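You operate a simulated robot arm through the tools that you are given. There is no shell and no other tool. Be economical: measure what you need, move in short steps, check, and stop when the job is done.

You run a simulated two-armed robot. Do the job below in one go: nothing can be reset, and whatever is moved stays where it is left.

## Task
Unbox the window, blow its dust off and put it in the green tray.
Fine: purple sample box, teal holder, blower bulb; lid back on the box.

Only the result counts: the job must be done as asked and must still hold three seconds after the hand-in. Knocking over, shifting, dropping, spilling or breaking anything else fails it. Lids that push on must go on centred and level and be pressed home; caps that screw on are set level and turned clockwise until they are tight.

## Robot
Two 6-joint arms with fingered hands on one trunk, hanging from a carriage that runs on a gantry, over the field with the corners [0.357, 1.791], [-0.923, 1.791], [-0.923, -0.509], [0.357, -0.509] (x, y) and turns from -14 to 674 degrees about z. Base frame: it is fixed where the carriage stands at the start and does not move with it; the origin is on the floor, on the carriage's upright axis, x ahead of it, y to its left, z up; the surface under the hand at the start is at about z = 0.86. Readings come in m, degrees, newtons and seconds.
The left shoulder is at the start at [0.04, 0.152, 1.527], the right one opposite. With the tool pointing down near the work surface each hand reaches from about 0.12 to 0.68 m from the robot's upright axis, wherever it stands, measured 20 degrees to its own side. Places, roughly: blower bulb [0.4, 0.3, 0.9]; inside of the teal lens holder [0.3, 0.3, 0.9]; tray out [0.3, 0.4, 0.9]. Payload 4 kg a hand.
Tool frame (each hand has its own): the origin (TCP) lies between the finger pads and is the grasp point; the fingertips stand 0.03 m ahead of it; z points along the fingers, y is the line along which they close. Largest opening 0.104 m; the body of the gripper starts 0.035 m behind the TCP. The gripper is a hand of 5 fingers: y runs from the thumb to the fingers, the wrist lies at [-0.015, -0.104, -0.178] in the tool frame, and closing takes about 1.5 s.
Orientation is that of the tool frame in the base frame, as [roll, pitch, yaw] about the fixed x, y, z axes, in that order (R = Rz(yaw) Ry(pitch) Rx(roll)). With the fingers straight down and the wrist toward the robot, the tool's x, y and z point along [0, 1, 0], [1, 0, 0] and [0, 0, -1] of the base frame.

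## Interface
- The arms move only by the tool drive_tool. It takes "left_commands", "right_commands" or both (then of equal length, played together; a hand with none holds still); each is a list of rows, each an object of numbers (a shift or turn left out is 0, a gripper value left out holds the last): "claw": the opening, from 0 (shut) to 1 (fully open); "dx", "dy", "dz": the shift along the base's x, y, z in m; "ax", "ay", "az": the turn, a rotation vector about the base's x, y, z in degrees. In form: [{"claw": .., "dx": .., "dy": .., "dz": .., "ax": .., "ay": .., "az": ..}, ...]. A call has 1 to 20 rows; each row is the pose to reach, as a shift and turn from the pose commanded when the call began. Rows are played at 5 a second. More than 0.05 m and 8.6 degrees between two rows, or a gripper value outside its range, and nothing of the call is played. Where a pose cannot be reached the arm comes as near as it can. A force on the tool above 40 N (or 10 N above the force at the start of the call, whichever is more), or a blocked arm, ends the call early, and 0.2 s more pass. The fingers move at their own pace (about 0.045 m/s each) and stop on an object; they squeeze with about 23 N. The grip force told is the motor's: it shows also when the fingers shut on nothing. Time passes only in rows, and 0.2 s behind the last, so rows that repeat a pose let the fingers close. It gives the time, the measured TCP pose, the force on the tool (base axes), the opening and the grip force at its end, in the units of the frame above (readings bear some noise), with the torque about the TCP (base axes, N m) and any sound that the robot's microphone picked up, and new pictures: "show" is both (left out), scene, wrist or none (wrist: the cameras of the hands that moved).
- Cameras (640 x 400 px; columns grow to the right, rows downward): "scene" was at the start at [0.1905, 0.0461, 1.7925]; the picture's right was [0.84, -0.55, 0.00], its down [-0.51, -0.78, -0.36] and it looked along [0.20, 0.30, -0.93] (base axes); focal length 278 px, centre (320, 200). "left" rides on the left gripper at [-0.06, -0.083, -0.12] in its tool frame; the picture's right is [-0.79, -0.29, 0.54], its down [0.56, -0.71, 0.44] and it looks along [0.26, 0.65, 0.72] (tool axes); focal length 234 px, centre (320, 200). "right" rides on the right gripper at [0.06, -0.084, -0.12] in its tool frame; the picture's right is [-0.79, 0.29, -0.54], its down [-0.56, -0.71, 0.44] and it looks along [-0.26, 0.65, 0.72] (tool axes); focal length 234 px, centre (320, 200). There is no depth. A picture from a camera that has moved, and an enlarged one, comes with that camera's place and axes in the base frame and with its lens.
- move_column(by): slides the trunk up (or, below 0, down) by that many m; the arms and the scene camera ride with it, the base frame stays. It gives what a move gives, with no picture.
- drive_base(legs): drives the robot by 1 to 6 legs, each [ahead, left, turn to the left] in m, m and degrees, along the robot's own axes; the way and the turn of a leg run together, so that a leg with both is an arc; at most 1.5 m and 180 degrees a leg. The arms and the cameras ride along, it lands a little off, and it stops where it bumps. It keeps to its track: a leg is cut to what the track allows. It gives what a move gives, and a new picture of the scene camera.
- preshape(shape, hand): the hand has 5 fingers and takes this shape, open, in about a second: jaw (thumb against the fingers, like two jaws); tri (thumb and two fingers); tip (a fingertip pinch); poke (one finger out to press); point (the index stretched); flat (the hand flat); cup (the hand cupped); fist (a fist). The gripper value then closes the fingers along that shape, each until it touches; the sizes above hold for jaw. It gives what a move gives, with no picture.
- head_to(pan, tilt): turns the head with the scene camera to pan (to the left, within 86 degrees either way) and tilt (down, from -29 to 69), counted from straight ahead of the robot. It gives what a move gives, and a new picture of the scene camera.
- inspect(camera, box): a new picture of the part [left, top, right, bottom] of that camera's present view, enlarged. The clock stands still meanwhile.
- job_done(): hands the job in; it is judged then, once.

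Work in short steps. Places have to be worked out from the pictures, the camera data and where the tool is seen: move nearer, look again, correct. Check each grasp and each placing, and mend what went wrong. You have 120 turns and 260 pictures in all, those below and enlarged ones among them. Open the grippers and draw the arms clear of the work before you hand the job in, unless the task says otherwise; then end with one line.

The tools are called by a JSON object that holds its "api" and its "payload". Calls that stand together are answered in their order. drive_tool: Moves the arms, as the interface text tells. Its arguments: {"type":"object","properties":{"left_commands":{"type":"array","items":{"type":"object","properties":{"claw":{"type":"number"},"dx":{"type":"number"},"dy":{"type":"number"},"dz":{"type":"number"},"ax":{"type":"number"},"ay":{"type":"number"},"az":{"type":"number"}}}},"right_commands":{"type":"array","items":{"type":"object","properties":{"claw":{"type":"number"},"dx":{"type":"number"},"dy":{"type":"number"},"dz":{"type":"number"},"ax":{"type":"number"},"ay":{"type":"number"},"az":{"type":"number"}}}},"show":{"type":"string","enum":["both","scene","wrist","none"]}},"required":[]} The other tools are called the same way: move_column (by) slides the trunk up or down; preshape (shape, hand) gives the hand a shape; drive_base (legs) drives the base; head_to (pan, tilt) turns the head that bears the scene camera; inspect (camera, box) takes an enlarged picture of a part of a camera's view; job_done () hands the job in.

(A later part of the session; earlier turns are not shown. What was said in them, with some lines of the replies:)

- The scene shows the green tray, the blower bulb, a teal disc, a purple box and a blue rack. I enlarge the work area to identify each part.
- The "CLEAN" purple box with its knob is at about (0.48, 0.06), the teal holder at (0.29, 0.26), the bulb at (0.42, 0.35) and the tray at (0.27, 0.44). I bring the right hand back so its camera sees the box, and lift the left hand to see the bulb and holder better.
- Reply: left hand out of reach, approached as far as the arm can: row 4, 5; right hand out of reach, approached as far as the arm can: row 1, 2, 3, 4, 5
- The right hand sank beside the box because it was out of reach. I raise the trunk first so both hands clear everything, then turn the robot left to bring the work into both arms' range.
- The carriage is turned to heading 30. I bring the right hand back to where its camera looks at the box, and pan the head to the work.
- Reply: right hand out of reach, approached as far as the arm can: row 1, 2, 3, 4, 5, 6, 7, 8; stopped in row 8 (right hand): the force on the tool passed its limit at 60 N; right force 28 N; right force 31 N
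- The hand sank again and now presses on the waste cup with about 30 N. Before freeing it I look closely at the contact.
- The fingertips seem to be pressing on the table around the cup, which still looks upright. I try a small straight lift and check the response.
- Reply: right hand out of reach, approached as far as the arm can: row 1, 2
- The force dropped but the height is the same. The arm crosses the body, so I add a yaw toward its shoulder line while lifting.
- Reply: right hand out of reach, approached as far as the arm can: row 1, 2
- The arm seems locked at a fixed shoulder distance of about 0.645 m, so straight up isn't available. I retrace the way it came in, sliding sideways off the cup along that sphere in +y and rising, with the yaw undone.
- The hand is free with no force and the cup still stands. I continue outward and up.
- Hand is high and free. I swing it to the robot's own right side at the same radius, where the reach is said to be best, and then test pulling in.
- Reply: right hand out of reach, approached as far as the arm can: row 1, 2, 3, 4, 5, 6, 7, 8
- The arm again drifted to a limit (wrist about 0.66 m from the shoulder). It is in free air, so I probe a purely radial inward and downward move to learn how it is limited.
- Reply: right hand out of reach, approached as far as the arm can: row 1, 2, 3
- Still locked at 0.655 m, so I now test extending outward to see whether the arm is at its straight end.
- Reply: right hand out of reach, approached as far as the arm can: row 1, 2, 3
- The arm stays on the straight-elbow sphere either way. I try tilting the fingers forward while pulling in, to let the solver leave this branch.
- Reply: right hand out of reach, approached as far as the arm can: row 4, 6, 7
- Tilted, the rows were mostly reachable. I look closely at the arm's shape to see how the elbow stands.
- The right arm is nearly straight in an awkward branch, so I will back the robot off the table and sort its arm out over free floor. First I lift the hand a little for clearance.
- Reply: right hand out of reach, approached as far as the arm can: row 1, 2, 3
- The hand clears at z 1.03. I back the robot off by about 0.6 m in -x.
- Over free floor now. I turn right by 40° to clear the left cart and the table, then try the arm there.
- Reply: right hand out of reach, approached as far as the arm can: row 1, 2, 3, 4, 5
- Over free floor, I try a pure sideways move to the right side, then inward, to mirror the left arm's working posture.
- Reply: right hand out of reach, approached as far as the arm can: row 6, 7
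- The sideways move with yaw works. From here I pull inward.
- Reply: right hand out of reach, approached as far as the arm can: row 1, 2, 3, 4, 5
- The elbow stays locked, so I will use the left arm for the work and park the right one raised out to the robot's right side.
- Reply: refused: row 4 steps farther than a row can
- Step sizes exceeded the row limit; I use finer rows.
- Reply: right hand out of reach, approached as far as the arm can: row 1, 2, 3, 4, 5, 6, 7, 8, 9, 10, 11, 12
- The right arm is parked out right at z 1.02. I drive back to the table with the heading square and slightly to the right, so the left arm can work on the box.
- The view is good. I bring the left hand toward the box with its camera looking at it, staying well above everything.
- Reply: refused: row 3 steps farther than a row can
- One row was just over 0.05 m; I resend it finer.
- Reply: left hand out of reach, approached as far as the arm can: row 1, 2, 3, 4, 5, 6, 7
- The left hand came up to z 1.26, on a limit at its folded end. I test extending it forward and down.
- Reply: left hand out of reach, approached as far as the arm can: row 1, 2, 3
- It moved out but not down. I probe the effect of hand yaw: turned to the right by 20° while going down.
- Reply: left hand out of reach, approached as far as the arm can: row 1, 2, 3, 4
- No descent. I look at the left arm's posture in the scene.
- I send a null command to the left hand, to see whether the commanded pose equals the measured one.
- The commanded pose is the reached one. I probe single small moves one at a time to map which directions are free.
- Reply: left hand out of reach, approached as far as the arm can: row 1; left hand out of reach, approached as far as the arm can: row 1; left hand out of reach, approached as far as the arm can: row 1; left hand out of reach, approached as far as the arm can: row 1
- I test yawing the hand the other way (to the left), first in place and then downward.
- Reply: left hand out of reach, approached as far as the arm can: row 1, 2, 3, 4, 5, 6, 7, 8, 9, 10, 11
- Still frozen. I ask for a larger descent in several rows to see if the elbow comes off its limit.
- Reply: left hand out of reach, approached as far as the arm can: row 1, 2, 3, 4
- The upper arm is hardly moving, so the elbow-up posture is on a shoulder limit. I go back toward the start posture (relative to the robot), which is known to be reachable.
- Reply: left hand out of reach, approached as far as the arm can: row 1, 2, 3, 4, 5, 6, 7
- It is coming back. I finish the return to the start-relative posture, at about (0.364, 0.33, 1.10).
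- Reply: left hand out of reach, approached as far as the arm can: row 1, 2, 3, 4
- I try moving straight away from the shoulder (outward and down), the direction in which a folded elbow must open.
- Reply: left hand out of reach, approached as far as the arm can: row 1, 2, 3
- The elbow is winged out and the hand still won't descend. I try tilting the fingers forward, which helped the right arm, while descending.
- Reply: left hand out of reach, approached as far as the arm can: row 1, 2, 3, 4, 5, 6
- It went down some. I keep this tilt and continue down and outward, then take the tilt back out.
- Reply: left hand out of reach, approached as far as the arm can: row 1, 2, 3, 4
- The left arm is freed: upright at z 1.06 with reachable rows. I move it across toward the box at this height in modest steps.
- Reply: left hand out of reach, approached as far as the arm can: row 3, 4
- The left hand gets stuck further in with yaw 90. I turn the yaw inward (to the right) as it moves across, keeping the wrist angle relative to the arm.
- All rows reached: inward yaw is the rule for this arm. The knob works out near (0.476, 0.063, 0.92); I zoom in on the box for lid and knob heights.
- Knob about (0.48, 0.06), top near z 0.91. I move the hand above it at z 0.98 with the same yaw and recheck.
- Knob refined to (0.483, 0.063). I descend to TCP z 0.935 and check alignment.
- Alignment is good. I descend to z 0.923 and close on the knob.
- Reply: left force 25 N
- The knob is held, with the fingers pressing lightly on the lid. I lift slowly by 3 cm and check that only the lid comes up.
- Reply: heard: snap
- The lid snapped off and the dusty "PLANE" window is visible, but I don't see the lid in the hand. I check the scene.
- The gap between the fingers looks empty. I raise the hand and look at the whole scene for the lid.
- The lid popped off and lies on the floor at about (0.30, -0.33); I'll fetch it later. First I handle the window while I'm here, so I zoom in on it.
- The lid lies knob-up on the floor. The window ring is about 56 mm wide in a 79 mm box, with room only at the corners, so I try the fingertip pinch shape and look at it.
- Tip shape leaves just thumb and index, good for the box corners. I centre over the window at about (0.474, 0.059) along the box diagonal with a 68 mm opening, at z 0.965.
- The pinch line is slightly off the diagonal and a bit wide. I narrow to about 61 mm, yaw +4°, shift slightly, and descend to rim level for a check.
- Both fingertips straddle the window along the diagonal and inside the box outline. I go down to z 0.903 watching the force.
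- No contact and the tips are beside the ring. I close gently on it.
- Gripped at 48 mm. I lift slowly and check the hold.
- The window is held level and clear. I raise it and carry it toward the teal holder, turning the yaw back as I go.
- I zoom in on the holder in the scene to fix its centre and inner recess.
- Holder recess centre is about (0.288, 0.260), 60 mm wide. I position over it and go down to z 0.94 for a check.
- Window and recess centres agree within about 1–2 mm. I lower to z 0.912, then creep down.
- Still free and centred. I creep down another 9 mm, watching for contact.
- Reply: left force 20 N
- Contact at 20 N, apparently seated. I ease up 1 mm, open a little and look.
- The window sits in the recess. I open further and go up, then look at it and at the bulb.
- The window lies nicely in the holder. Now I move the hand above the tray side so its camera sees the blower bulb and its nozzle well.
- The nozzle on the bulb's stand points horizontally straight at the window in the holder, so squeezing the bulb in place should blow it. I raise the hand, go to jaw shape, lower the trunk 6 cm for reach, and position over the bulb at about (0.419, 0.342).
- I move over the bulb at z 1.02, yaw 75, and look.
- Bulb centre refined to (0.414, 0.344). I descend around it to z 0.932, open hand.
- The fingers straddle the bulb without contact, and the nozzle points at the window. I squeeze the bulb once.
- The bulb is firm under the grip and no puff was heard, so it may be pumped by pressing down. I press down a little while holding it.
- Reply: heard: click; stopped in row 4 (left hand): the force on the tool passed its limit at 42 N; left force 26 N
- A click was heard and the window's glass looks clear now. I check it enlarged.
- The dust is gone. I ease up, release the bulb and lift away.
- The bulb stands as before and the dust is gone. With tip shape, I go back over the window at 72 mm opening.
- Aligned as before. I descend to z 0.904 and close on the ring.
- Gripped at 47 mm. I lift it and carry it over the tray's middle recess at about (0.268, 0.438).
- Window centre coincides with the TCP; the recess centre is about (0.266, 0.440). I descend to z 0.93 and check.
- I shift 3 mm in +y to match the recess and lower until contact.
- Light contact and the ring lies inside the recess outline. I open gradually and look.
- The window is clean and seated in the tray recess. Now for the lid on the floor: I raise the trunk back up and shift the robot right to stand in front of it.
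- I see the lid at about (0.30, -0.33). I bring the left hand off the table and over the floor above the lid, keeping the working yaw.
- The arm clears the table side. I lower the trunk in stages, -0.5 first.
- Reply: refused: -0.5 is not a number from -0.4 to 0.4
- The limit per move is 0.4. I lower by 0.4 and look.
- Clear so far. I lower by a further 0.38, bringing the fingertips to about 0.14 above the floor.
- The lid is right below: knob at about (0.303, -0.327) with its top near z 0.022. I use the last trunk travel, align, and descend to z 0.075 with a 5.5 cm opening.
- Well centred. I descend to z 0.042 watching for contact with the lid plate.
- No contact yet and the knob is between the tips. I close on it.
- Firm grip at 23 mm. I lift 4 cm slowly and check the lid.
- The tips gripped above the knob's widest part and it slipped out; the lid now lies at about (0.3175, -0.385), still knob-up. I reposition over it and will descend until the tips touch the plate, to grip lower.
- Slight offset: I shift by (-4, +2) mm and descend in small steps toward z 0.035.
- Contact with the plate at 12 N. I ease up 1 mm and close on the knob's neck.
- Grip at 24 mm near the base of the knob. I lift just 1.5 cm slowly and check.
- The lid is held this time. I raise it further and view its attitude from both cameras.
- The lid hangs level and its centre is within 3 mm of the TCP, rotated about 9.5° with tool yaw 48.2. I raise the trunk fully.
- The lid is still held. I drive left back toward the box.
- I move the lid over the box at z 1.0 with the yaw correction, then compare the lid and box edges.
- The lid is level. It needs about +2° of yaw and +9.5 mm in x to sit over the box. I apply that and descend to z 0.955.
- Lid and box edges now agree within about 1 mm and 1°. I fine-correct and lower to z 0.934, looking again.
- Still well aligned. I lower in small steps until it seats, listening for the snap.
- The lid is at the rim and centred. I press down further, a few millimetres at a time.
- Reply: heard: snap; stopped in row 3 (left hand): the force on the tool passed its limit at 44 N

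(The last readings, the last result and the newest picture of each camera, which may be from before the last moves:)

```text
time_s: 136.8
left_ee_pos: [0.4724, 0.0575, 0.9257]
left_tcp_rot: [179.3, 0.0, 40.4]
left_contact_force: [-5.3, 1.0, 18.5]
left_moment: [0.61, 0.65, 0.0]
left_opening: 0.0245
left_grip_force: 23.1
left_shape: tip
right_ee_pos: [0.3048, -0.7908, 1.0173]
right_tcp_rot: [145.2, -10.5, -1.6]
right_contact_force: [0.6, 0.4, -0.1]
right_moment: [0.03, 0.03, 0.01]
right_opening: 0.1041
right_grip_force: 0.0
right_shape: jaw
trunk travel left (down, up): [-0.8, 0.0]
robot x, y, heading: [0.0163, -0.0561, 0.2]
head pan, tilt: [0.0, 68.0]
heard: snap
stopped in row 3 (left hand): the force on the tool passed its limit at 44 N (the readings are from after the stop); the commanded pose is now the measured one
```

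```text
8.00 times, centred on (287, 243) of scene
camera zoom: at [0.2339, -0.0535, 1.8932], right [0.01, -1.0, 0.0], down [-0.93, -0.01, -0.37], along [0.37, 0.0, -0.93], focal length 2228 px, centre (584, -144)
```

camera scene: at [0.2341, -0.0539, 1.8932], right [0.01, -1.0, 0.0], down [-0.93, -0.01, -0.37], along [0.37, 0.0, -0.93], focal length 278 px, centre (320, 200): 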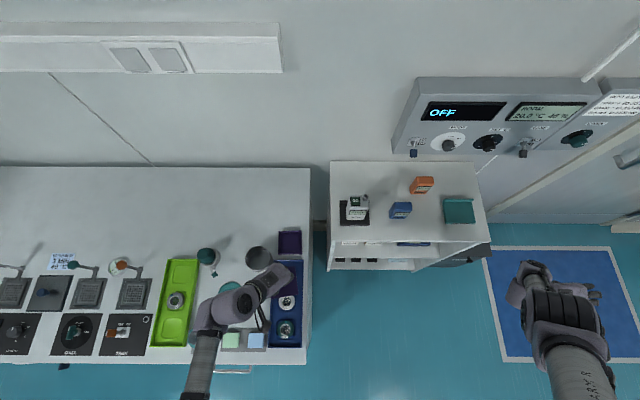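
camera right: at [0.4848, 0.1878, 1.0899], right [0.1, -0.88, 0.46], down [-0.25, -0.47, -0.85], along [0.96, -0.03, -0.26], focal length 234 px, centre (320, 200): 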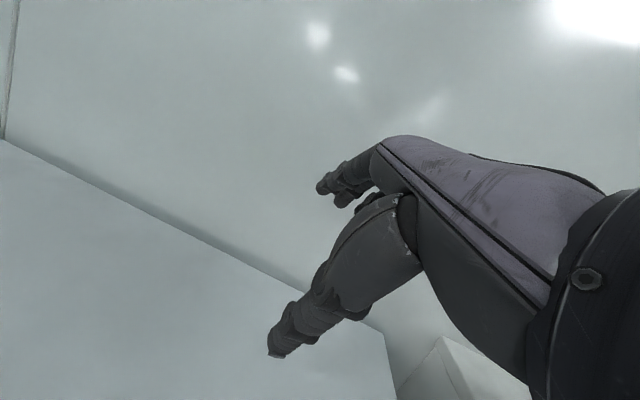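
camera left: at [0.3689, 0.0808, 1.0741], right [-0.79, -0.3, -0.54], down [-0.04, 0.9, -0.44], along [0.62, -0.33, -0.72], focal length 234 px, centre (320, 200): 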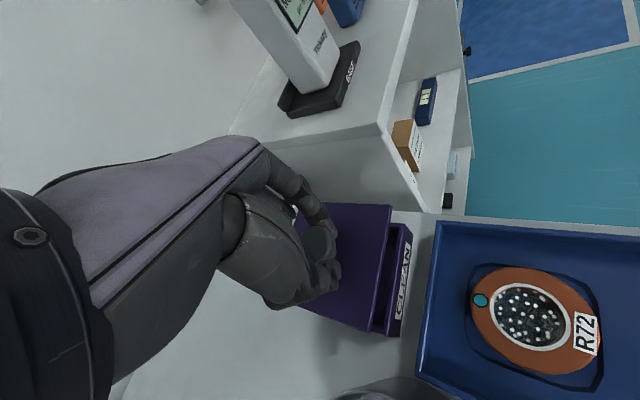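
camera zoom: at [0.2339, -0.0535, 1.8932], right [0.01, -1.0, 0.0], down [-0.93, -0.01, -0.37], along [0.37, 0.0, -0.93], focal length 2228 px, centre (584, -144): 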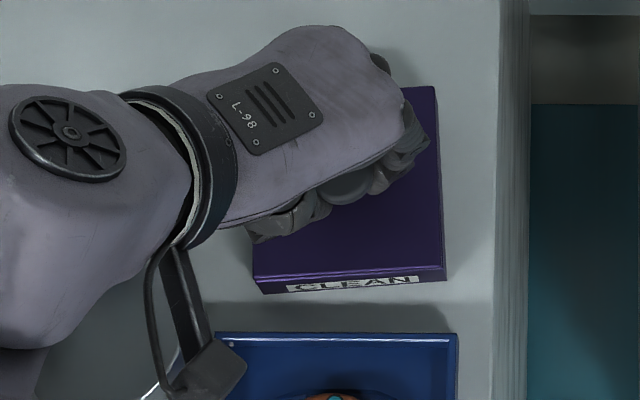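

A snap: the lid is home. I open the fingers in place, then rise and check the lid.

{"api": "drive_tool", "payload": {"left_commands": [{"claw": 0.35}, {"claw": 0.5}, {"claw": 0.6}, {"claw": 0.6, "dz": 0.01}, {"claw": 0.6, "dz": 0.04}, {"claw": 0.6, "dz": 0.08}, {"claw": 0.6, "dz": 0.1, "dy": 0.03}, {"claw": 0.6, "dz": 0.11, "dy": 0.06, "dx": -0.02}], "show": "both"}}

{"api": "inspect", "payload": {"camera": "scene", "box": [262, 218, 312, 268]}}

{"api": "inspect", "payload": {"camera": "left", "box": [310, 190, 450, 330]}}

```text
time_s: 138.6
left_ee_pos: [0.4508, 0.1176, 1.0346]
left_tcp_rot: [179.5, 0.3, 40.3]
left_contact_force: [0.1, 0.2, 0.2]
left_moment: [0.02, 0.05, 0.0]
left_opening: 0.0617
left_grip_force: 0.1
left_shape: tip
right_ee_pos: [0.3057, -0.7919, 1.0172]
right_tcp_rot: [145.0, -10.5, -1.6]
right_contact_force: [0.7, 0.4, 0.5]
right_moment: [0.05, -0.03, 0.02]
right_opening: 0.104
right_grip_force: 0.0
right_shape: jaw
trunk travel left (down, up): [-0.8, 0.0]
robot x, y, heading: [0.0171, -0.0588, 0.4]
head pan, tilt: [0.0, 68.0]
camera scene: at [0.2339, -0.0537, 1.8932], right [0.01, -1.0, 0.0], down [-0.93, -0.01, -0.37], along [0.37, 0.0, -0.93], focal length 278 px, centre (320, 200)
camera left: at [0.3503, 0.1439, 1.1535], right [-0.79, -0.3, -0.54], down [-0.03, 0.9, -0.44], along [0.62, -0.33, -0.71], focal length 234 px, centre (320, 200)
```

scene: 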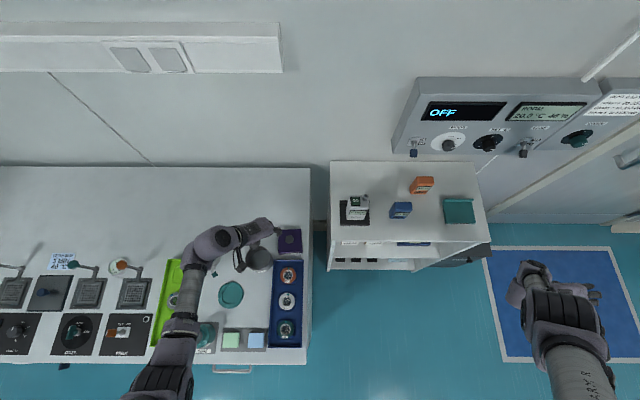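
left: 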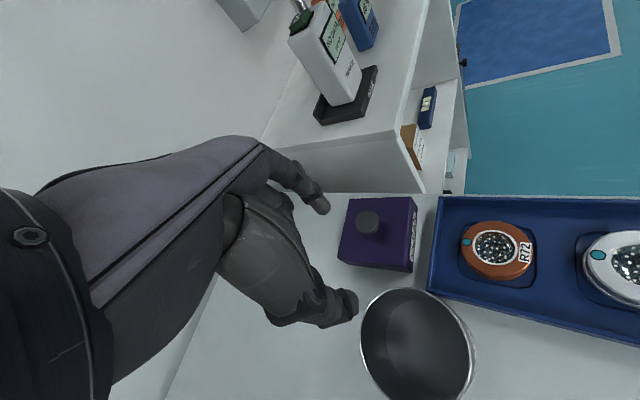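

```text
8.00 times, centred on (287, 243) of scene
camera zoom: at [0.2339, -0.0537, 1.8932], right [0.01, -1.0, 0.0], down [-0.93, -0.01, -0.37], along [0.37, 0.0, -0.93], focal length 2228 px, centre (584, -144)
```

zoom: 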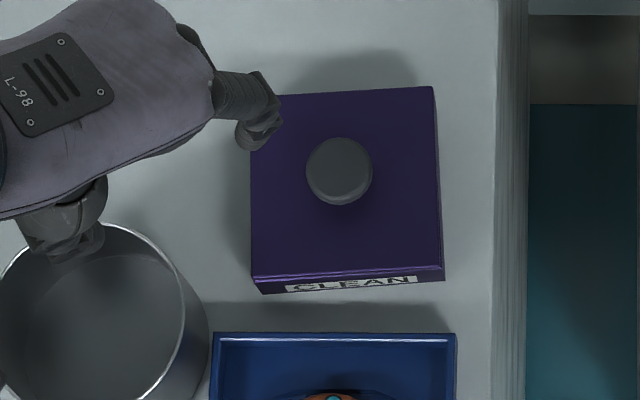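

```text
2.86 times, centred on (380, 260) of left
camera zoom: at [0.3503, 0.1439, 1.1535], right [-0.79, -0.3, -0.54], down [-0.03, 0.9, -0.44], along [0.62, -0.33, -0.71], focal length 669 px, centre (149, 29)
```

zoom: 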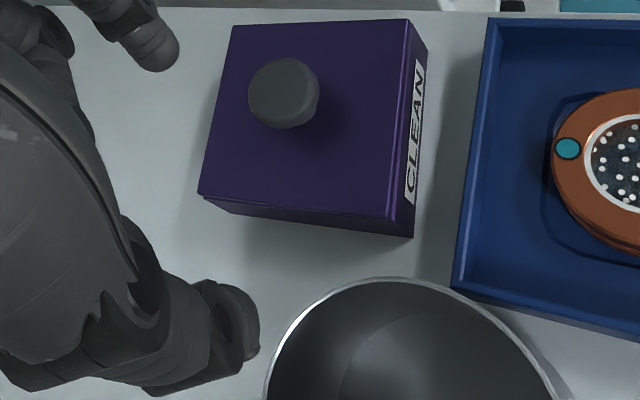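

The lid is flush, centred and snapped. The waste cup and tray positions match the start. I open the hand, lift, and back the robot off, then do a last check.

{"api": "drive_tool", "payload": {"left_commands": [{"claw": 1, "dz": 0.02}, {"claw": 1, "dz": 0.03}, {"claw": 1, "dz": 0.03}], "show": "none"}}

{"api": "drive_base", "payload": {"legs": [[-0.45, 0, 0]]}}

{"api": "head_to", "payload": {"pan": 20, "tilt": 55}}

{"api": "inspect", "payload": {"camera": "scene", "box": [220, 60, 420, 220]}}

```text
time_s: 139.4
left_ee_pos: [0.4509, 0.1161, 1.0652]
left_tcp_rot: [179.4, 0.3, 40.3]
left_contact_force: [-0.3, 0.0, 0.0]
left_moment: [0.0, 0.0, 0.02]
left_opening: 0.1037
left_grip_force: 0.1
left_shape: tip
right_ee_pos: [0.3064, -0.7924, 1.0184]
right_tcp_rot: [145.1, -10.4, -1.6]
right_contact_force: [0.7, -0.1, 1.2]
right_moment: [-0.02, 0.0, 0.02]
right_opening: 0.104
right_grip_force: 0.0
right_shape: jaw
trunk travel left (down, up): [-0.8, 0.0]
robot x, y, heading: [0.0161, -0.055, 0.5]
head pan, tilt: [0.0, 68.0]
```

```text
time_s: 142.1
left_ee_pos: [-0.0003, 0.1138, 1.0641]
left_tcp_rot: [179.4, 0.2, 40.2]
left_contact_force: [-0.4, 1.0, -0.8]
left_moment: [-0.01, 0.03, -0.01]
left_opening: 0.1037
left_grip_force: 0.1
left_shape: tip
right_ee_pos: [-0.1483, -0.7954, 1.0185]
right_tcp_rot: [145.1, -10.5, -1.7]
right_contact_force: [-0.2, 0.5, 0.5]
right_moment: [0.01, -0.01, 0.02]
right_opening: 0.1044
right_grip_force: 0.1
right_shape: jaw
trunk travel left (down, up): [-0.8, 0.0]
robot x, y, heading: [-0.4369, -0.0574, 0.2]
head pan, tilt: [0.0, 68.0]
camera scene: at [-0.2175, -0.0566, 1.8932], right [0.0, -1.0, 0.0], down [-0.93, 0.0, -0.37], along [0.37, 0.0, -0.93], focal length 278 px, centre (320, 200)
```

scene: 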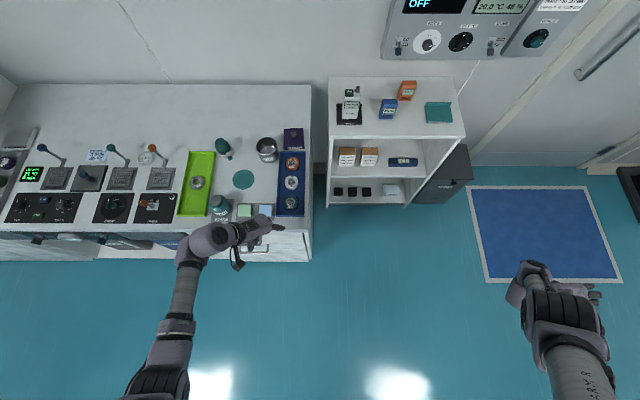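

```text
time_s: 143.0
left_ee_pos: [0.0002, 0.1134, 1.0639]
left_tcp_rot: [179.5, 0.1, 40.1]
left_contact_force: [-1.2, 0.8, 0.9]
left_moment: [0.03, 0.03, -0.02]
left_opening: 0.1038
left_grip_force: 0.1
left_shape: tip
right_ee_pos: [-0.1472, -0.7957, 1.0172]
right_tcp_rot: [145.0, -10.4, -1.7]
right_contact_force: [0.4, 0.4, 0.0]
right_moment: [0.03, 0.0, -0.02]
right_opening: 0.1039
right_grip_force: 0.0
right_shape: jaw
trunk travel left (down, up): [-0.8, 0.0]
robot x, y, heading: [-0.4379, -0.056, 0.2]
head pan, tilt: [20.0, 55.0]
camera scene: at [-0.2067, -0.032, 1.9079], right [0.34, -0.94, 0.0], down [-0.77, -0.28, -0.57], along [0.54, 0.2, -0.82], focal length 278 px, centre (320, 200)
```

scene: 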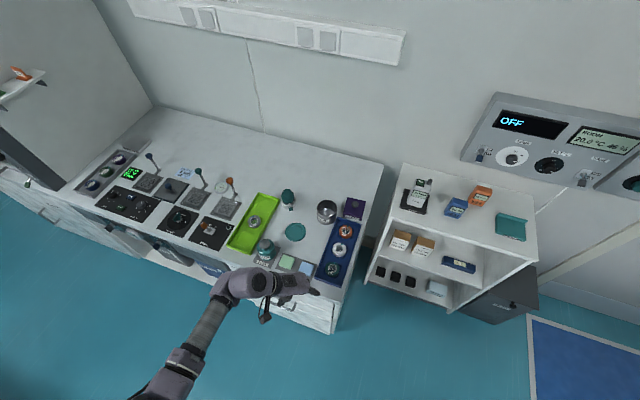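

```text
2.50 times, centred on (320, 140) of scene
camera zoom: at [-0.2067, -0.032, 1.9079], right [0.34, -0.94, 0.0], down [-0.77, -0.28, -0.57], along [0.54, 0.2, -0.82], focal length 696 px, centre (320, 350)
```

zoom: 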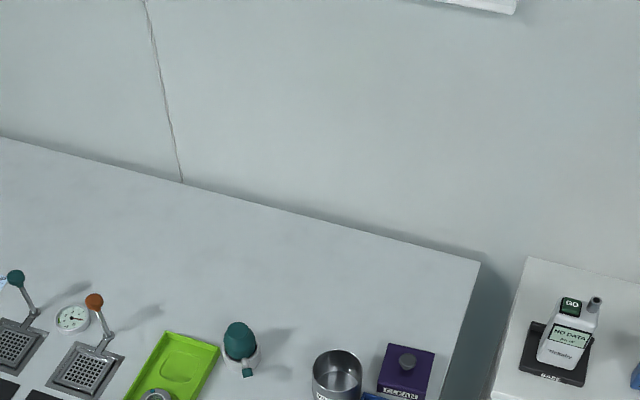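

{"api": "inspect", "payload": {"camera": "scene", "box": [220, 180, 380, 300]}}

{"api": "inspect", "payload": {"camera": "scene", "box": [230, 195, 290, 250]}}

```text
3.33 times, centred on (300, 240) of scene
camera zoom: at [-0.2067, -0.032, 1.9079], right [0.34, -0.94, 0.0], down [-0.77, -0.28, -0.57], along [0.54, 0.2, -0.82], focal length 928 px, centre (387, 67)
```

zoom: 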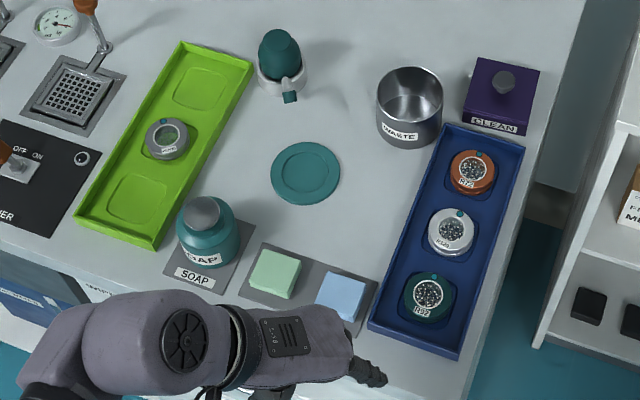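

```text
7.27 times, centred on (260, 222) of scene
camera zoom: at [-0.2067, -0.032, 1.9079], right [0.34, -0.94, 0.0], down [-0.77, -0.28, -0.57], along [0.54, 0.2, -0.82], focal length 2026 px, centre (756, 36)
```

zoom: 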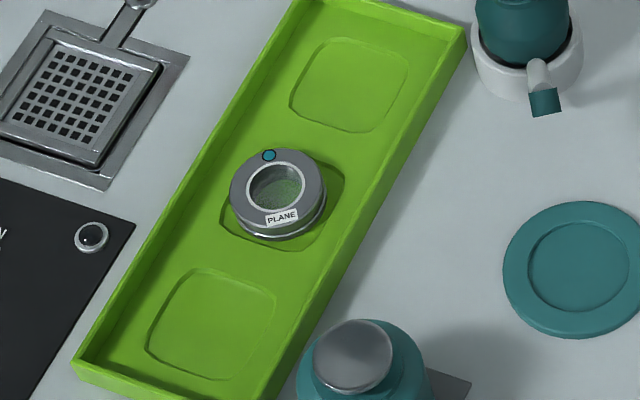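

Final check: the clean window is in the green tray, the lid is on the purple box, and the cup, bulb and holder are standing in place. Both arms are clear, so I hand in.

{"api": "job_done", "payload": {}}

```text
The job is handed in.
```

The job is handed in: the window is out of its box, blown clean and in the middle recess of the green tray, and the lid is snapped back on the purple box. Along the way the box lid fell to the floor and had to be picked up, and the right hand briefly pressed against the waste cup. In the last pictures the cup still stands where it started, within 1–2 mm.
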